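You operate a simulated robot arm through the tools that you are given. There is no shell and no other tool. Be economical: measure what you need, move in short steps, check, and stop when the job is done.

Carry out the task below with a simulated robot arm. There is one attempt and no reset: what you move stays moved.

TASK
Take the blue plant pot and put it on the pink notebook. Then take the yellow cloth and put it on the white notepaper.

It is judged by the outcome, as a careful person would: the job done as asked, and still so three seconds after it is handed in. It fails if anything else is knocked over, pushed out of place, dropped, spilled or broken.

THE ROBOT
A 7-joint arm with a two-finger parallel gripper, fixed in place. Base frame: the origin is at the foot of the arm, x ahead of it, y to its left, z up; the work surface is at about z = 0.78. Lengths are in m, angles in degrees, forces in N, time in s.
With the tool pointing down near the work surface it reaches from about 0.3 to 0.7 m from the base axis. Its first joint turns from -66.0 to 66.0 degrees. Payload 1.57 kg.
Tool frame: the origin (TCP) lies between the finger pads and is the grasp point; the fingertips stand 0.03 m ahead of it; z points along the fingers, y is the line along which they close. The gripper opens to 0.11 m. The fingers are 0.024 m wide and 0.012 m thick; the gripper's body (0.048 by 0.112 m) begins 0.078 m behind the TCP.
Orientation is told as [roll, pitch, yaw] about the base's x, y, z axes, in that order, counted from this pose: with the fingers straight down and closing along the base's y, the tool's x points along the base's -x, its y along +y and its z along -z.

THE INTERFACE
- The arm moves only by the tool step_arm. Its argument "series" is a list of rows, each a list of 7 numbers: the turn, a rotation vector about the base's x, y, z in units of 45 degrees (1.0 is 45 degrees), then the shift along the base's x, y, z in units of 200 mm (1.0 is 200 mm), then the gripper command, from -1 (fully open) to 1 (shut), values between in proportion. In form: [[wx, wy, wz, x, y, z, fingers], ...]. A call has 1 to 20 rows; each row is the pose to reach, as a shift and turn from the pose commanded when the call began. A call with a number of a shift or a turn outside -1 to 1 is refused whole. A row lasts 0.2 s, in which the tool goes at most 0.05 m and 8.6 degrees; a call with a longer step from one row to the next is refused whole, and so is a gripper value outside its range. A pose out of reach is approached as far as the arm can. The call stops where the force on the tool passes 40 N (or 10 N more than at its start, if that is more) or the arm is blocked; 0.2 s more then pass. The fingers move at their own pace (about 0.108 m/s each) and stop on an object; they squeeze with about 37 N. The grip force told is the motor's: it shows also when the fingers shut on nothing. Time passes only in rows, and 0.2 s behind the last, so rows that repeat a pose let the fingers close. It gives the time, the measured TCP pose, the force on the tool (base axes), the opening and the grip force at its end, in the units of the frame above (readings bear some noise).
- Cameras (640 x 400 px; columns grow to the right, rows downward): "scene" is fixed at [0.1595, -0.3982, 1.3848]; the picture's right is [0.79, -0.62, 0.00], its down [-0.46, -0.58, -0.67] and it looks along [0.41, 0.53, -0.74] (base axes); focal length 314 px, centre (320, 200). "wrist" rides on the gripper at [-0.036, 0, -0.08] in the tool frame; the picture's right is [0.00, -1.00, 0.00], its down [0.97, 0.00, -0.24] and it looks along [0.24, 0.00, 0.97] (tool axes); focal length 218 px, centre (320, 200).
- capture(camera): a new picture of that camera. No time passes.
- measure_at(camera, pixels): for up to 12 pixels [column, row] of the newest picture of that camera ("zoom" is the newest enlarged one), the place [x, y, z] in the base frame of the surface seen there, good to about 0.002 m. No time passes.
- enlarge(camera, box): a new picture of the part [left, top, right, bottom] of that camera's present view, enlarged. No time passes.
- job_done(): hands the job in; it is judged then, once.

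Work in short steps. Measure before you move; look again where a grasp or a placing could have gone wrong, and mend it. You have 80 turns and 34 pictures in all, the two below and enlarged ones among them. Open the gripper and draw the arm clear of the work before you hand the job in, unless the task says otherwise; then end with one line.

The tools are called after "Call:" by a JSON object that holds its "name" and its "arguments". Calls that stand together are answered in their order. step_arm: Moves the arm, as the interface text tells. Its arguments: {"type":"object","properties":{"series":{"type":"array"}},"required":["series"]} The other tools are called the same way: capture (camera) takes a picture; measure_at (camera, pixels) gives the place of the surface under pixels of a picture; enlarge (camera, box) takes an enlarged picture of a part of a camera's view; job_done () hands the job in.

At the start:

```text
time: 0.0
eef_pos: [0.356, -0.085, 1.1149]
tcp_rot: [-0.1, -0.1, 0.0]
wrist_force: [0.3, 0.8, -0.3]
grip_width: 0.1098
gripper_force: 0.1
```

scene: 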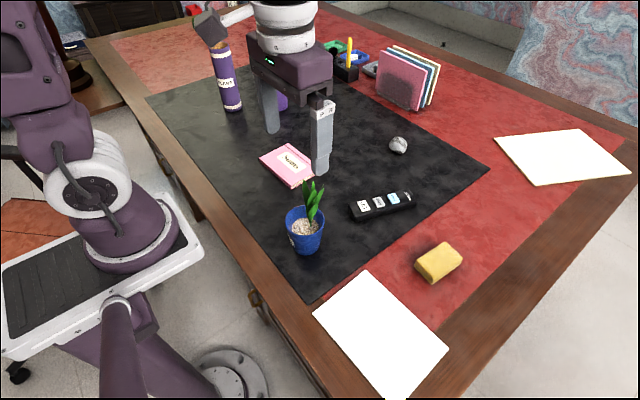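
wrist: 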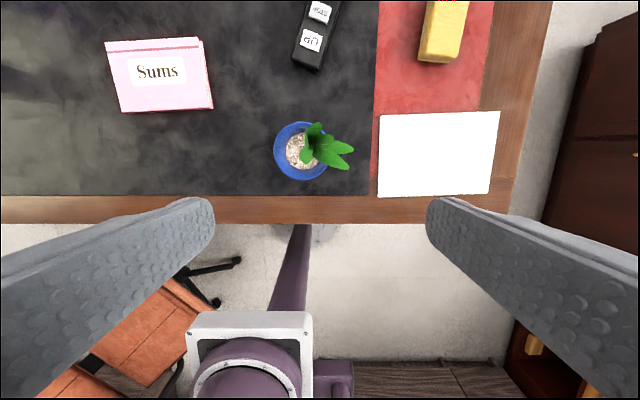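

The scene shows the pot at (304,230), the pink notebook at (288,165), a yellow block at (438,263) and two white sheets. I'll enlarge these to identify them.

Call:
{"name": "enlarge", "arguments": {"camera": "scene", "box": [240, 130, 480, 280]}}

Call:
{"name": "enlarge", "arguments": {"camera": "scene", "box": [300, 20, 620, 220]}}

Call:
{"name": "measure_at", "arguments": {"camera": "scene", "pixels": [[262, 159], [284, 145], [314, 173], [292, 187], [288, 165], [367, 272], [448, 347], [315, 315], [385, 395], [578, 129], [498, 138], [537, 183]]}}

Call:
{"name": "measure_at", "arguments": {"camera": "wrist", "pixels": [[275, 152], [300, 122], [300, 180], [326, 160], [298, 150], [420, 60], [457, 63], [426, 10], [440, 30], [106, 42], [212, 108], [350, 160]]}}

```text
2.67 times, centred on (360, 205) of scene
```

zoom: 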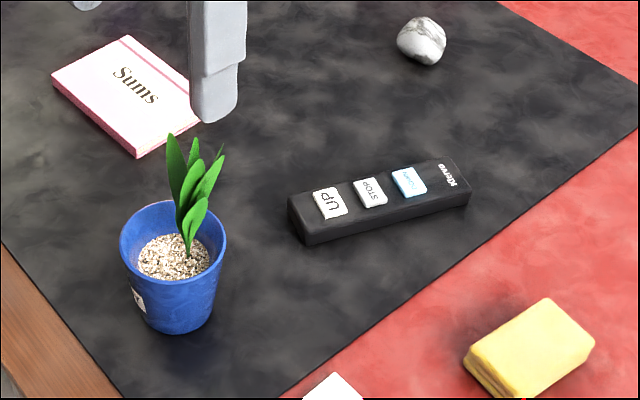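

```text
2.00 times, centred on (460, 120) of scene
```

zoom: 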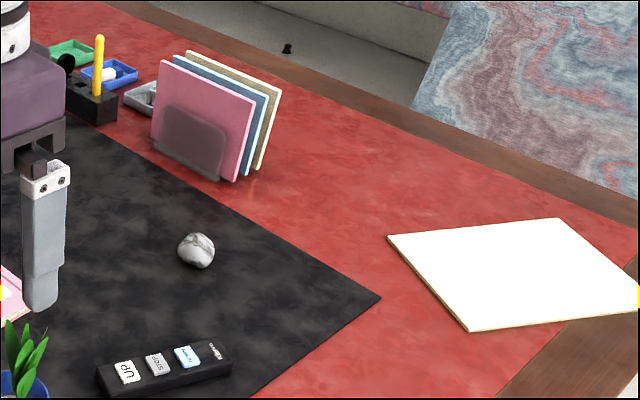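

```text
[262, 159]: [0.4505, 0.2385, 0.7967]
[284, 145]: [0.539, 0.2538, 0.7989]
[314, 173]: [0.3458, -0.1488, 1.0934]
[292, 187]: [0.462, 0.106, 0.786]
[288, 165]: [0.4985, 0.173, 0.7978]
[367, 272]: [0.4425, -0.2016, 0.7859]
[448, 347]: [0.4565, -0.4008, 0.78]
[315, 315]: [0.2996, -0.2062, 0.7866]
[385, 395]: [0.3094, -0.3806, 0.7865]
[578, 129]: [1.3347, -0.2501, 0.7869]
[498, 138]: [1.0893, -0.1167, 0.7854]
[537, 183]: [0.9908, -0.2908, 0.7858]
```

```text
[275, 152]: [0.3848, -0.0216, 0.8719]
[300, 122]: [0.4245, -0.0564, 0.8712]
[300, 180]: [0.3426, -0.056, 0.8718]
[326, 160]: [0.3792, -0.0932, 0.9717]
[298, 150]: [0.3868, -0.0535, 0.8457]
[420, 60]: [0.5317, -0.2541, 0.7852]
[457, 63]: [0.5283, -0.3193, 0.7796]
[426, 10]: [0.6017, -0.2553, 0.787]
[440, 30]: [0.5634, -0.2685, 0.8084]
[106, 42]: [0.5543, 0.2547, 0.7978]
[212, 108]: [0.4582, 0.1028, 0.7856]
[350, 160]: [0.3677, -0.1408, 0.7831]
```

The near sheet (x 0.30–0.456, y −0.2 to −0.4) is the reachable white notepaper, and the far board is out of reach. The plant leaves may foul the gripper body, so I'll measure the pot and leaves.

Call:
{"name": "enlarge", "arguments": {"camera": "scene", "box": [265, 170, 345, 260]}}

Call:
{"name": "enlarge", "arguments": {"camera": "wrist", "box": [250, 100, 370, 200]}}

```text
4.44 times, centred on (305, 215) of scene
```

zoom: 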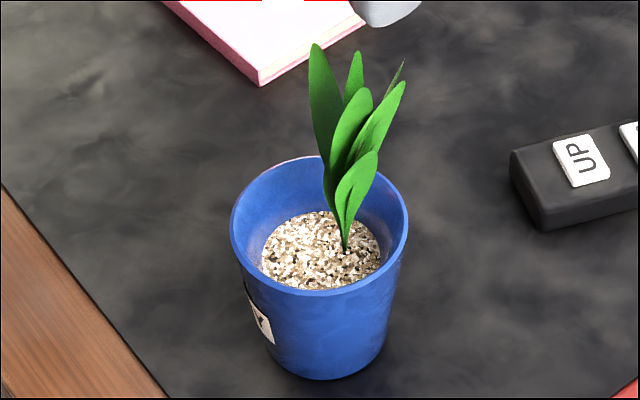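

```text
4.00 times, centred on (310, 150) of wrist
```

zoom: 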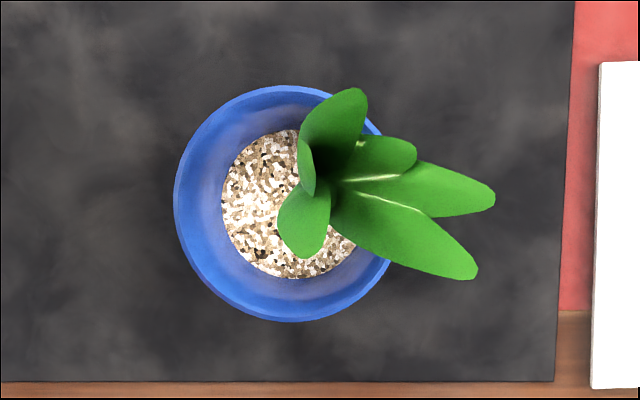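

Measuring the leaf tips and rim in both views.

Call:
{"name": "measure_at", "arguments": {"camera": "zoom", "pixels": [[348, 98], [408, 152], [486, 197], [466, 270], [305, 250], [330, 195], [180, 205], [285, 90], [290, 317], [380, 280], [260, 230], [420, 180]]}}

Call:
{"name": "measure_at", "arguments": {"camera": "scene", "pixels": [[304, 182], [305, 190], [313, 184], [321, 192], [314, 208], [311, 220], [297, 252], [306, 254], [317, 250], [307, 237], [298, 234], [324, 221]]}}

```text
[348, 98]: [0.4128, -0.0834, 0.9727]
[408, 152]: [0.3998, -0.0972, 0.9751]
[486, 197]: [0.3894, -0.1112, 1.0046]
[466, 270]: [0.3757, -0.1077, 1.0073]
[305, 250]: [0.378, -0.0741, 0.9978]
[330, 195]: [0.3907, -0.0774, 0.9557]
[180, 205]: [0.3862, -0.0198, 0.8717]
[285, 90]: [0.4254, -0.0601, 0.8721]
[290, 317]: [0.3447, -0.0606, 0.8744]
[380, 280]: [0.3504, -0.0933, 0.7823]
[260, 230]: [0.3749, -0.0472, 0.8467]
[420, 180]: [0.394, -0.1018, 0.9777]
```

```text
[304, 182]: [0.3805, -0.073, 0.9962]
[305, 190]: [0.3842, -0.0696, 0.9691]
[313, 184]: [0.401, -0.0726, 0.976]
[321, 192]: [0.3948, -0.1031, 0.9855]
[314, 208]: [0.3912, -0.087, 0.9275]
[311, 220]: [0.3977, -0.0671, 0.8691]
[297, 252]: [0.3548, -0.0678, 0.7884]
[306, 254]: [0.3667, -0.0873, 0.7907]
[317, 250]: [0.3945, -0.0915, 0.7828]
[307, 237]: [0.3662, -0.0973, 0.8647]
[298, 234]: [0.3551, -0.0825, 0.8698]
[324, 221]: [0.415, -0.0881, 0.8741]
```

The pot rim is centred at (0.385, −0.060), radius 0.041, z 0.872. The leaves lean to −y and rise to z≈1.01. I'll grip across x with the tool tilted so its body leans to +y, starting with yaw +90 while moving toward +y up high.

Call:
{"name": "step_arm", "arguments": {"series": [[0, 0, 0.167, 0.02, 0.12, 0, -1], [0, 0, 0.333, 0.04, 0.24, 0, -1], [0, 0, 0.5, 0.06, 0.36, 0, -1], [0, 0, 0.667, 0.08, 0.48, 0, -1], [0, 0, 0.833, 0.1, 0.6, 0, -1], [0, 0, 1, 0.14, 0.7, 0, -1]]}}

Call:
{"name": "step_arm", "arguments": {"series": [[0, 0, 0.167, 0, 0, 0, -1], [0, 0, 0.333, 0, 0, 0, -1], [0, 0, 0.5, 0, 0, 0, -1], [0, 0, 0.667, 0, 0, 0, -1], [0, 0, 0.833, 0, 0, 0, -1], [0, 0, 1, 0, 0, 0, -1], [0, 0, 1, 0, 0, 0, -1]]}}

```text
time: 1.4
eef_pos: [0.385, 0.0547, 1.1153]
tcp_rot: [0.0, 0.0, 45.0]
wrist_force: [0.3, -0.5, -0.2]
grip_width: 0.1102
gripper_force: 0.1
```

```text
time: 3.0
eef_pos: [0.3852, 0.0544, 1.1142]
tcp_rot: [0.0, 0.1, 90.1]
wrist_force: [-0.5, -0.4, -0.1]
grip_width: 0.1103
gripper_force: 0.0
```

Yaw reached. Now tilt by −36° about x at height.

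Call:
{"name": "step_arm", "arguments": {"series": [[-0.16, 0, 0, 0, 0, 0, -1], [-0.32, 0, 0, 0, 0, 0, -1], [-0.48, 0, 0, 0, 0, 0, -1], [-0.64, 0, 0, 0, 0, 0, -1], [-0.8, 0, 0, 0, 0, 0, -1], [-0.8, 0, 0, 0, 0, 0, -1]]}}

```text
time: 4.4
eef_pos: [0.3847, 0.0544, 1.1145]
tcp_rot: [0.0, 36.1, 90.0]
wrist_force: [-1.4, 1.1, -0.6]
grip_width: 0.1098
gripper_force: 0.1
```

Tilt is as planned. Descend to the pre-grasp at (0.385, 0.018, 0.953) and look.

Call:
{"name": "step_arm", "arguments": {"series": [[0, 0, 0, 0, 0, -0.2, -1], [0, 0, 0, 0, 0, -0.4, -1], [0, 0, 0, 0, 0, -0.6, -1], [0, 0, 0, 0, -0.09, -0.75, -1], [0, 0, 0, 0, -0.18, -0.805, -1], [0, 0, 0, 0, -0.18, -0.805, -1]]}}

Call:
{"name": "capture", "arguments": {"camera": "wrist"}}

Call:
{"name": "capture", "arguments": {"camera": "scene"}}

```text
time: 5.8
eef_pos: [0.3853, 0.018, 0.953]
tcp_rot: [0.0, 36.0, 90.0]
wrist_force: [-0.3, -0.8, -0.6]
grip_width: 0.1101
gripper_force: 0.0
```

```text
27 pictures are left
```

wrist: 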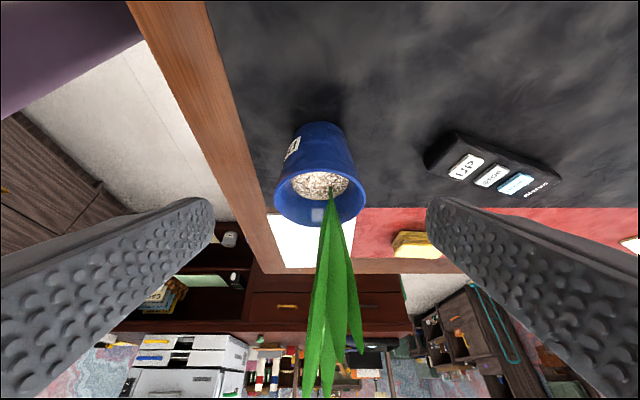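

```text
26 pictures are left
```

scene: 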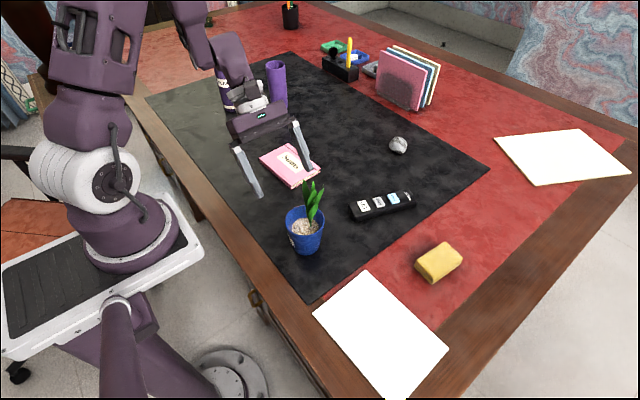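

The pot is centred between the fingers (column ~320) and the leaves are clear. I'll advance along the tool axis and close, and measure the bottle and purple cup near the destination.

Call:
{"name": "measure_at", "arguments": {"camera": "scene", "pixels": [[276, 66], [276, 95], [230, 108], [292, 65]]}}

Call:
{"name": "step_arm", "arguments": {"series": [[0, 0, 0, 0, -0.095, -0.131, -1], [0, 0, 0, 0, -0.19, -0.262, -1], [0, 0, 0, 0, -0.285, -0.394, -1], [0, 0, 0, 0, -0.38, -0.525, -1], [0, 0, 0, 0, -0.38, -0.525, -1]]}}

Call:
{"name": "step_arm", "arguments": {"series": [[0, 0, 0, 0, 0, 0, 1], [0, 0, 0, 0, 0, 0, 1], [0, 0, 0, 0, 0, 0, 1], [0, 0, 0, 0, 0, 0, 1]]}}

Call:
{"name": "capture", "arguments": {"camera": "wrist"}}

```text
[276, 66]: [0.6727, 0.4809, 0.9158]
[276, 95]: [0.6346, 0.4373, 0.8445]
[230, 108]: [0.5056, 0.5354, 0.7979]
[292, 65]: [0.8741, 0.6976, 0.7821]
```

```text
time: 7.0
eef_pos: [0.3846, -0.059, 0.8477]
tcp_rot: [0.0, 36.0, 90.0]
wrist_force: [-0.5, 0.2, 0.1]
grip_width: 0.11
gripper_force: 0.1
```

```text
time: 8.0
eef_pos: [0.3843, -0.0585, 0.8486]
tcp_rot: [0.0, 36.0, 89.9]
wrist_force: [1.2, -0.9, 0.2]
grip_width: 0.0774
gripper_force: 36.8
```

```text
25 pictures are left
```

wrist: 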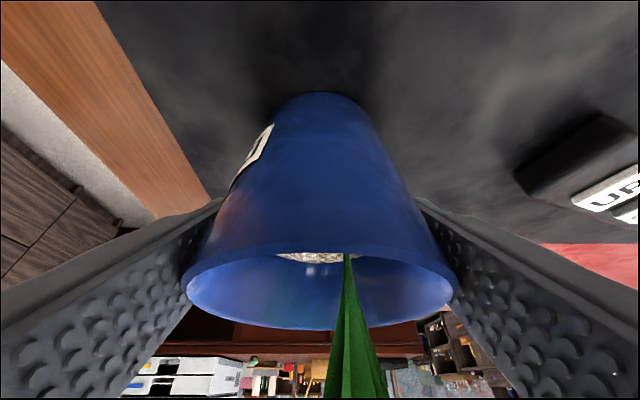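

The pot is held (opening 0.077, force 37 N). Lift 0.1 m and verify.

Call:
{"name": "step_arm", "arguments": {"series": [[0, 0, 0, 0, 0, 0.06, 1], [0, 0, 0, 0, 0, 0.16, 1], [0, 0, 0, 0, 0, 0.28, 1], [0, 0, 0, 0, 0, 0.4, 1], [0, 0, 0, 0, 0, 0.5, 1], [0, 0, 0, 0, 0, 0.5, 1]]}}

Call:
{"name": "capture", "arguments": {"camera": "scene"}}

```text
time: 9.4
eef_pos: [0.3858, -0.0577, 0.9492]
tcp_rot: [0.0, 36.1, 90.0]
wrist_force: [-0.5, -0.2, -3.0]
grip_width: 0.0769
gripper_force: 36.9
```

```text
24 pictures are left
```

scene: 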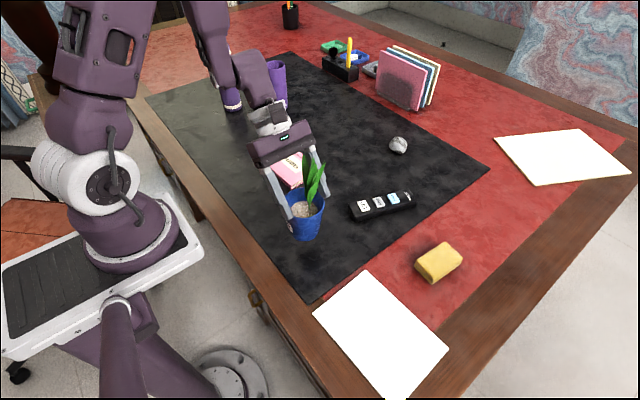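

The pot hangs upright. Carry it halfway toward the notebook and check arm clearance to the bottle.

Call:
{"name": "step_arm", "arguments": {"series": [[0, 0, 0, 0.06, 0.1, 0, 1], [0, 0, 0, 0.15, 0.25, 0, 1], [0, 0, 0, 0.25, 0.4, 0, 1], [0, 0, 0, 0.35, 0.55, 0, 1], [0, 0, 0, 0.45, 0.7, 0, 1], [0, 0, 0, 0.55, 0.82, 0, 1], [0, 0, 0, 0.6, 0.9, 0, 1], [0, 0, 0, 0.6, 0.9, 0, 1]]}}

Call:
{"name": "capture", "arguments": {"camera": "scene"}}

```text
time: 11.2
eef_pos: [0.5044, 0.122, 0.9494]
tcp_rot: [0.2, 36.0, 89.9]
wrist_force: [-0.3, 0.6, -2.7]
grip_width: 0.0768
gripper_force: 36.7
```

```text
23 pictures are left
```

scene: 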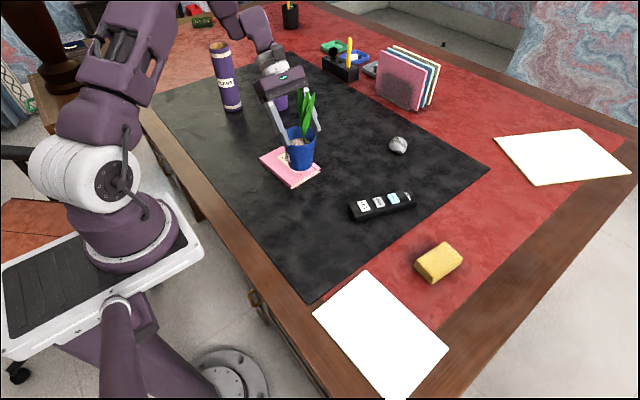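

Measure the arm links nearest the bottle and cup, and the notebook corners.

Call:
{"name": "measure_at", "arguments": {"camera": "scene", "pixels": [[283, 84], [275, 68], [268, 52], [255, 25], [278, 97], [264, 80], [262, 159], [321, 174], [294, 186], [220, 70], [286, 100]]}}

Call:
{"name": "enlarge", "arguments": {"camera": "scene", "box": [190, 10, 350, 200]}}

```text
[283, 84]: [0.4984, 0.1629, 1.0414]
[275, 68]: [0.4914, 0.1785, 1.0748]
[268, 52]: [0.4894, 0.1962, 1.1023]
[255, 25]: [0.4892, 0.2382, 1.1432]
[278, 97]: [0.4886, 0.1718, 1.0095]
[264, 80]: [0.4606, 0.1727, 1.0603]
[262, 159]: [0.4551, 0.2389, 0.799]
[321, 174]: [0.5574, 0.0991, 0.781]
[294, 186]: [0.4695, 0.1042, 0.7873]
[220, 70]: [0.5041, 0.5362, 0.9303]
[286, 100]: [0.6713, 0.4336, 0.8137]
```

```text
2.11 times, centred on (270, 105) of scene
```

zoom: 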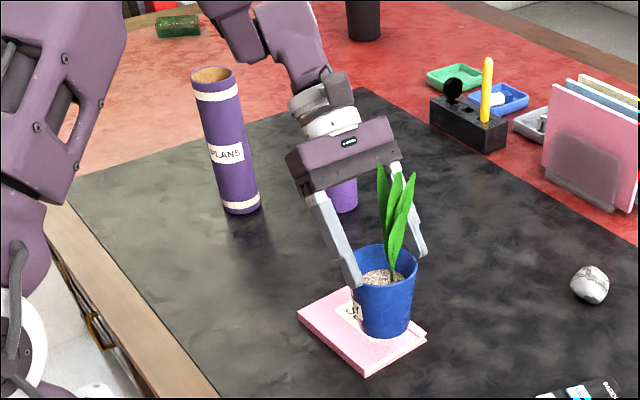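

Clearance is ample: arm links are at z>1.04 and y<0.3. Move over the notebook centre and descend to just above it.

Call:
{"name": "step_arm", "arguments": {"series": [[0, 0, 0, 0, 0.1, 0, 1], [0, 0, 0, 0, 0.2, 0, 1], [0, 0, 0, 0, 0.29, 0, 1], [0, 0, 0, 0, 0.29, -0.1, 1], [0, 0, 0, 0, 0.29, -0.2, 1], [0, 0, 0, 0, 0.29, -0.3, 1], [0, 0, 0, 0, 0.29, -0.36, 1], [0, 0, 0, 0, 0.29, -0.4, 1], [0, 0, 0, 0, 0.29, -0.4, 1]]}}

Call:
{"name": "enlarge", "arguments": {"camera": "scene", "box": [230, 80, 350, 200]}}

```text
time: 12.5
eef_pos: [0.5076, 0.1799, 0.9101]
tcp_rot: [-0.5, 36.4, 89.8]
wrist_force: [-3.1, 0.3, 9.9]
grip_width: 0.0769
gripper_force: 36.4
stopped in row 6: the force on the tool passed its limit (the readings are from after the stop); the commanded pose is now the measured one
```

```text
3.33 times, centred on (290, 140) of scene
```

zoom: 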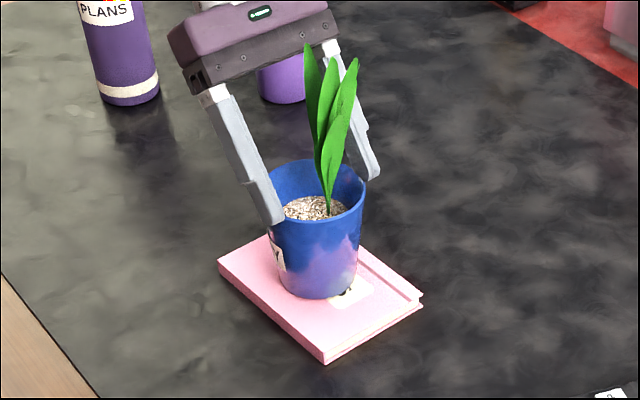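

The move stopped by force at z=0.910, higher than expected. I'll measure the pot to see whether it slid in the grip.

Call:
{"name": "measure_at", "arguments": {"camera": "zoom", "pixels": [[290, 221], [345, 211], [365, 188], [318, 295], [300, 290], [300, 165], [275, 218], [372, 175], [335, 335], [310, 210]]}}

Call:
{"name": "capture", "arguments": {"camera": "wrist"}}

```text
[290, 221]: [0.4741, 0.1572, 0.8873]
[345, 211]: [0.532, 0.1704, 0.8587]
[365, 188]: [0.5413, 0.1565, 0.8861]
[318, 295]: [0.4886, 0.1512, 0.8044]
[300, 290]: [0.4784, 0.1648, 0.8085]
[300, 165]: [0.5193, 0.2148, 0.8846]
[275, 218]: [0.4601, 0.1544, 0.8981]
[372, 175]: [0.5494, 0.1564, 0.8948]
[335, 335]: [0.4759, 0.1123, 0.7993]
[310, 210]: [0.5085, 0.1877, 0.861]
```

```text
20 pictures are left
```

wrist: 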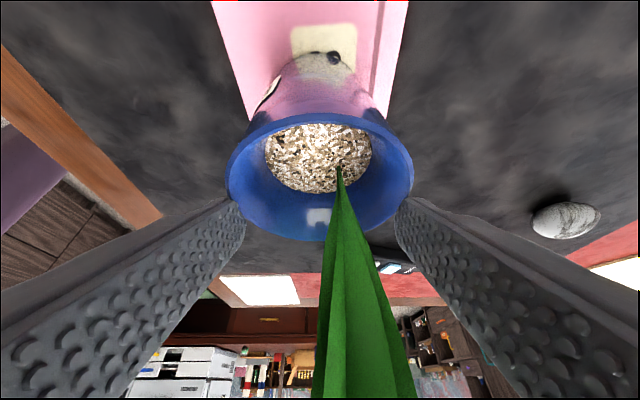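

The rim is level at z≈0.886 and the notebook top is 0.798, so the pot slid in the grip and now stands on the notebook, centred near (0.505, 0.178). Release and back off along the tool axis.

Call:
{"name": "step_arm", "arguments": {"series": [[0, 0, 0, 0, 0, 0, -0.2], [0, 0, 0, 0, 0, 0, -1], [0, 0, 0, 0, 0, 0, -1], [0, 0, 0, 0, 0.05, 0.069, -1], [0, 0, 0, 0, 0.12, 0.165, -1], [0, 0, 0, 0, 0.24, 0.33, -1], [0, 0, 0, 0, 0.36, 0.495, -1], [0, 0, 0, 0, 0.48, 0.66, -1], [0, 0, 0, 0, 0.48, 0.66, -1]]}}

Call:
{"name": "enlarge", "arguments": {"camera": "scene", "box": [230, 80, 350, 200]}}

```text
time: 14.5
eef_pos: [0.5058, 0.2755, 1.0416]
tcp_rot: [-0.3, 36.4, 89.8]
wrist_force: [0.0, -0.1, 0.2]
grip_width: 0.1101
gripper_force: 0.1
```

```text
3.33 times, centred on (290, 140) of scene
```

zoom: 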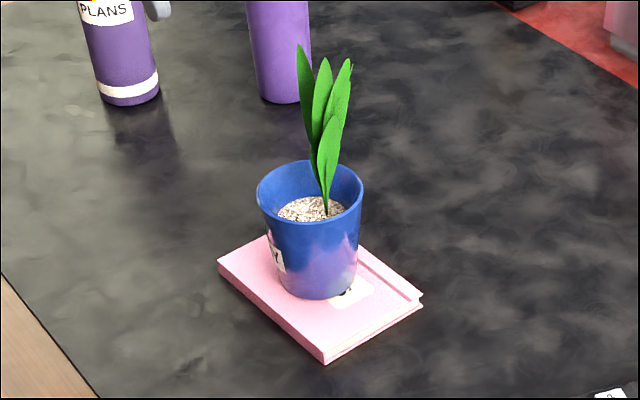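

The pot stands upright on the notebook. Raise and untilt, and get an enlarged view of the yellow cloth.

Call:
{"name": "step_arm", "arguments": {"series": [[0, 0, 0, 0, 0, 0.2, -1], [0, 0, 0, 0, 0, 0.4, -1], [0.16, 0, 0, 0, 0, 0.6, -1], [0.32, 0, 0, 0, 0, 0.7, -1], [0.48, 0, 0, 0, 0, 0.7, -1], [0.64, 0, 0, 0, 0, 0.7, -1], [0.8, 0, 0, 0, 0, 0.7, -1], [0.808, 0, 0, 0, 0, 0.7, -1]]}}

Call:
{"name": "enlarge", "arguments": {"camera": "scene", "box": [390, 225, 490, 300]}}

```text
time: 16.3
eef_pos: [0.5056, 0.2769, 1.1812]
tcp_rot: [-0.3, -0.1, 89.9]
wrist_force: [0.2, -0.6, -0.8]
grip_width: 0.1101
gripper_force: 0.1
out of reach, approached as far as the arm can: row 1, 2, 3, 4, 5
```

```text
5.33 times, centred on (440, 262) of scene
```

zoom: 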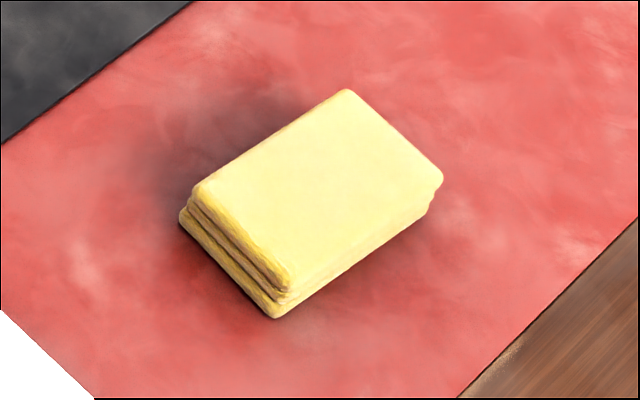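

It's a folded cloth. Measuring its corners.

Call:
{"name": "measure_at", "arguments": {"camera": "zoom", "pixels": [[202, 190], [345, 95], [436, 182], [287, 287], [183, 218], [274, 314], [318, 190], [255, 140], [150, 220], [430, 215]]}}

```text
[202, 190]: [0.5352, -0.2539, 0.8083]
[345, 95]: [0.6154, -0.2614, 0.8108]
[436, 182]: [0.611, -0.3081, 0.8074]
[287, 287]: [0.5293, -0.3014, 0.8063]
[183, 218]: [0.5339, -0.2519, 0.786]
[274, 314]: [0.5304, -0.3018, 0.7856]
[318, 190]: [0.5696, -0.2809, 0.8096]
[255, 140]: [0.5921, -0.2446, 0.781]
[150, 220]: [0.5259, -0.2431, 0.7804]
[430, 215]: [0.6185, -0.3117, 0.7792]
```

The cloth centre is (0.573, −0.281), 0.08 × 0.05 m, long side about −5° from x, top at z 0.808. I'll travel high over to it while unwinding yaw to −5°.

Call:
{"name": "step_arm", "arguments": {"series": [[0, 0, -0.167, 0, -0.15, 0, -1], [0, 0, -0.333, 0, -0.3, 0, -1], [0, 0, -0.5, 0, -0.45, 0, -1], [0, 0, -0.667, 0, -0.6, 0, -1], [0, 0, -0.833, 0, -0.75, 0, -1], [0, 0, -1, 0, -0.9, 0, -1]]}}

Call:
{"name": "step_arm", "arguments": {"series": [[0, 0, -0.167, 0, -0.15, 0, -1], [0, 0, -0.333, 0, -0.3, 0, -1], [0, 0, -0.5, 0, -0.45, 0, -1], [0, 0, -0.667, 0, -0.6, 0, -1], [0, 0, -0.833, 0, -0.75, 0, -1], [0, 0, -1, 0, -0.95, 0, -1]]}}

Call:
{"name": "step_arm", "arguments": {"series": [[0, 0, -0.11, 0.05, -0.15, -0.1, -1], [0, 0, -0.11, 0.1, -0.3, -0.25, -1], [0, 0, -0.11, 0.15, -0.45, -0.4, -1], [0, 0, -0.11, 0.2, -0.6, -0.55, -1], [0, 0, -0.11, 0.25, -0.75, -0.7, -1], [0, 0, -0.11, 0.3, -0.9, -0.85, -1], [0, 0, -0.11, 0.3, -0.9, -0.85, -1]]}}

```text
time: 17.7
eef_pos: [0.5069, 0.0967, 1.181]
tcp_rot: [-0.4, 0.0, 44.7]
wrist_force: [0.7, -0.4, -0.7]
grip_width: 0.11
gripper_force: 0.1
```

```text
time: 19.1
eef_pos: [0.5078, -0.0934, 1.1809]
tcp_rot: [-0.4, 0.0, -0.2]
wrist_force: [0.4, -1.4, -0.5]
grip_width: 0.1102
gripper_force: 0.0
```

```text
time: 20.7
eef_pos: [0.5667, -0.2726, 1.0106]
tcp_rot: [-0.2, 0.1, -5.2]
wrist_force: [-0.1, 0.1, 0.2]
grip_width: 0.1101
gripper_force: 0.1
```

Descend to 0.09 m above the cloth and look.

Call:
{"name": "step_arm", "arguments": {"series": [[0, 0, 0, 0.03, -0.042, -0.18, -1], [0, 0, 0, 0.03, -0.042, -0.36, -1], [0, 0, 0, 0.03, -0.042, -0.55, -1], [0, 0, 0, 0.03, -0.042, -0.55, -1]]}}

Call:
{"name": "capture", "arguments": {"camera": "wrist"}}

```text
time: 21.7
eef_pos: [0.5725, -0.2824, 0.9007]
tcp_rot: [-0.4, 0.0, -5.2]
wrist_force: [0.2, -0.1, 0.0]
grip_width: 0.11
gripper_force: 0.1
```

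```text
17 pictures are left
```

wrist: 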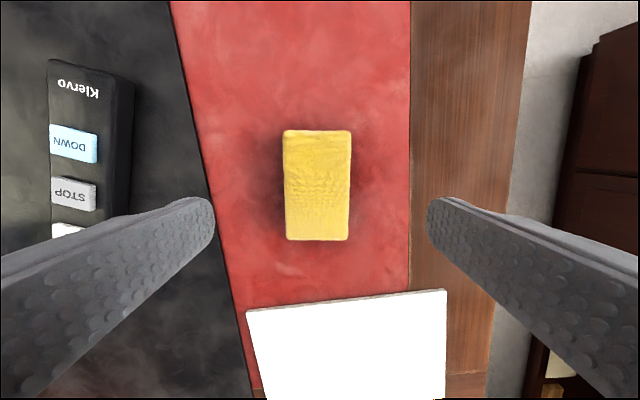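

Aligned, with the cloth centred at column 317. Descend to TCP z 0.816 and close.

Call:
{"name": "step_arm", "arguments": {"series": [[0, 0, 0, 0, 0, -0.15, -1], [0, 0, 0, 0, 0, -0.3, -1], [0, 0, 0, 0, 0, -0.38, -1], [0, 0, 0, 0, 0, -0.42, -1], [0, 0, 0, 0, 0, -0.42, -1]]}}

Call:
{"name": "step_arm", "arguments": {"series": [[0, 0, 0, 0, 0, 0, 1], [0, 0, 0, 0, 0, 0, 1], [0, 0, 0, 0, 0, 0, 1], [0, 0, 0, 0, 0, 0, 1], [0, 0, 0, 0, 0, 0, 1]]}}

Call:
{"name": "step_arm", "arguments": {"series": [[0, 0, 0, 0, 0, 0.05, 1], [0, 0, 0, 0, 0, 0.15, 1], [0, 0, 0, 0, 0, 0.25, 1], [0, 0, 0, 0, 0, 0.35, 1], [0, 0, 0, 0, 0, 0.35, 1]]}}

Call:
{"name": "capture", "arguments": {"camera": "scene"}}

```text
time: 22.9
eef_pos: [0.5726, -0.2819, 0.8178]
tcp_rot: [-0.2, 0.0, -5.1]
wrist_force: [-1.1, 0.1, -0.4]
grip_width: 0.1098
gripper_force: 0.1
```

```text
time: 24.1
eef_pos: [0.5725, -0.281, 0.8168]
tcp_rot: [-0.3, 0.0, -5.1]
wrist_force: [-0.5, 0.1, 0.6]
grip_width: 0.0541
gripper_force: 37.0
```

```text
time: 25.3
eef_pos: [0.5724, -0.2811, 0.8872]
tcp_rot: [-0.3, 0.1, -5.0]
wrist_force: [-0.6, 0.1, -0.8]
grip_width: 0.0538
gripper_force: 37.2
```

```text
16 pictures are left
```

scene: 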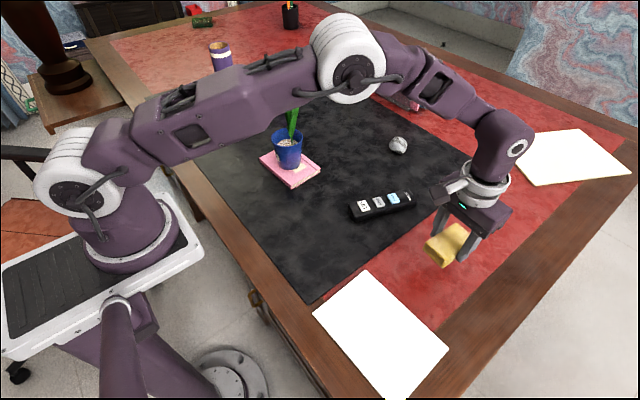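

The cloth is held (0.054 m). Carry it over the paper centre (0.38, −0.295).

Call:
{"name": "step_arm", "arguments": {"series": [[0, 0, 0, -0.1, 0, 0, 1], [0, 0, 0, -0.25, 0, 0, 1], [0, 0, 0, -0.4, 0, 0, 1], [0, 0, 0, -0.55, -0.02, 0, 1], [0, 0, 0, -0.7, -0.04, 0, 1], [0, 0, 0, -0.85, -0.06, 0, 1], [0, 0, 0, -0.96, -0.07, 0, 1], [0, 0, 0, -0.96, -0.07, 0, 1]]}}

Call:
{"name": "capture", "arguments": {"camera": "scene"}}

Call:
{"name": "capture", "arguments": {"camera": "wrist"}}

```text
time: 27.1
eef_pos: [0.3791, -0.296, 0.8868]
tcp_rot: [-0.3, 0.0, -5.1]
wrist_force: [-1.1, -0.4, -0.2]
grip_width: 0.0538
gripper_force: 37.0
```

```text
15 pictures are left
```

scene: 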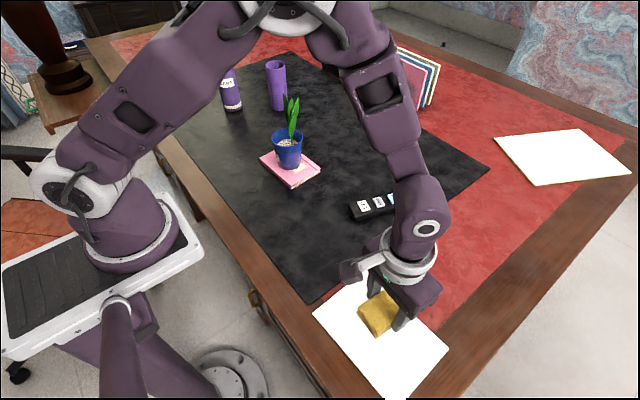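

```text
14 pictures are left
```

wrist: 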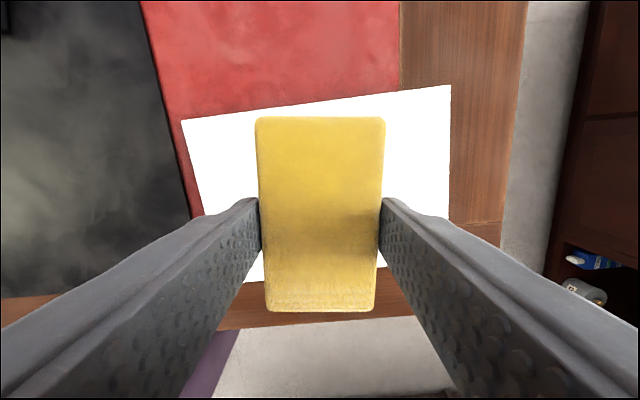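

Checking the paper extents in the wrist view.

Call:
{"name": "measure_at", "arguments": {"camera": "wrist", "pixels": [[185, 123], [447, 90], [445, 215], [250, 278], [405, 278], [220, 180], [412, 180]]}}

Call:
{"name": "measure_at", "arguments": {"camera": "scene", "pixels": [[316, 315], [340, 340], [385, 394], [444, 347], [340, 295], [430, 335]]}}

```text
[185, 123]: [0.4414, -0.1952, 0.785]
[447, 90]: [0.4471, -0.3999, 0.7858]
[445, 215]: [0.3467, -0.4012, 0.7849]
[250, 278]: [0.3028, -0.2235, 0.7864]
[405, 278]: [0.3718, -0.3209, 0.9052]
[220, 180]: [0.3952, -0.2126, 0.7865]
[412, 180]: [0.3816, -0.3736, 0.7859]
```

```text
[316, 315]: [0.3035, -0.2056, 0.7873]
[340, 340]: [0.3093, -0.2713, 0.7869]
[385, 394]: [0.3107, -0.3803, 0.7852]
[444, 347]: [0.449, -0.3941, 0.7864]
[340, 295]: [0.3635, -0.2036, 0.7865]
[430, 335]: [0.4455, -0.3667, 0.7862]
```

The paper spans x 0.303–0.447, y −0.20 to −0.40 at z 0.786, so the cloth is centred. Lower gently, release and lift.

Call:
{"name": "step_arm", "arguments": {"series": [[0, 0, 0, 0, 0, -0.12, 1], [0, 0, 0, 0, 0, -0.22, 1], [0, 0, 0, 0, 0, -0.29, 1], [0, 0, 0, 0, 0, -0.315, 1], [0, 0, 0, 0, 0, -0.32, 1]]}}

Call:
{"name": "step_arm", "arguments": {"series": [[0, 0, 0, 0, 0, 0, 0], [0, 0, 0, 0, 0, 0, -1], [0, 0, 0, 0, 0, 0, -1], [0, 0, 0, 0, 0, 0, -1], [0, 0, 0, 0, 0, 0.15, -1], [0, 0, 0, 0, 0, 0.35, -1], [0, 0, 0, 0, 0, 0.6, -1], [0, 0, 0, 0, 0, 0.8, -1], [0, 0, 0, 0, 0, 1, -1]]}}

Call:
{"name": "capture", "arguments": {"camera": "wrist"}}

Call:
{"name": "capture", "arguments": {"camera": "scene"}}

```text
time: 28.3
eef_pos: [0.3803, -0.2958, 0.8237]
tcp_rot: [-0.2, -0.1, -5.2]
wrist_force: [-0.4, 2.2, 14.7]
grip_width: 0.0542
gripper_force: 36.7
```

```text
time: 30.3
eef_pos: [0.3796, -0.2942, 1.0236]
tcp_rot: [-0.3, 0.0, -5.1]
wrist_force: [0.2, -0.1, 0.2]
grip_width: 0.11
gripper_force: 0.1
```

```text
13 pictures are left
```

wrist: 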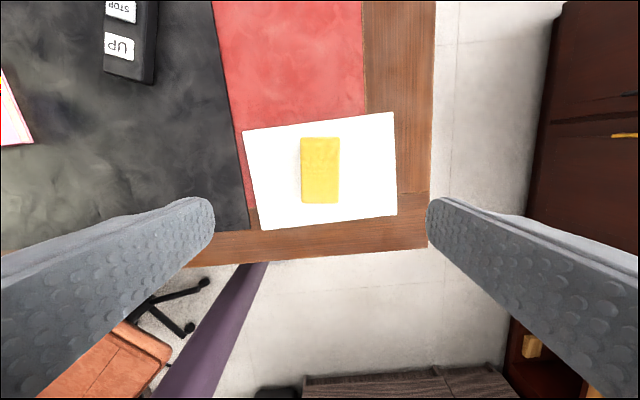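

```text
12 pictures are left
```

scene: 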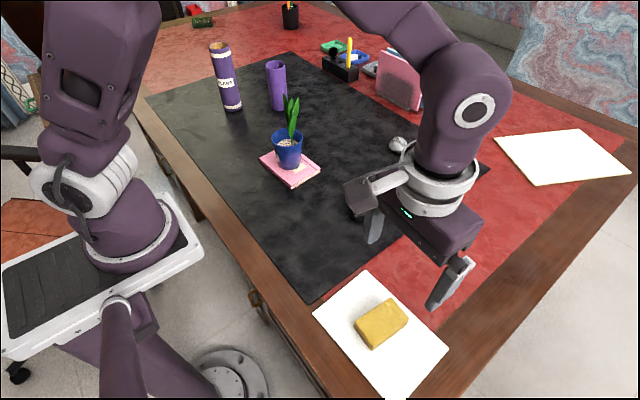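

The pot stands on the notebook, the cloth lies centred on the paper, the gripper is open and the arm is clear, so I'm handing in.

Call:
{"name": "job_done", "arguments": {}}

```text
The job is handed in.
```

The blue plant pot is standing on the pink notebook, and the yellow cloth is on the white notepaper nearest the arm; the pot slid about 3.5 cm in the grip while being carried but landed upright, and nothing else appears to have moved.
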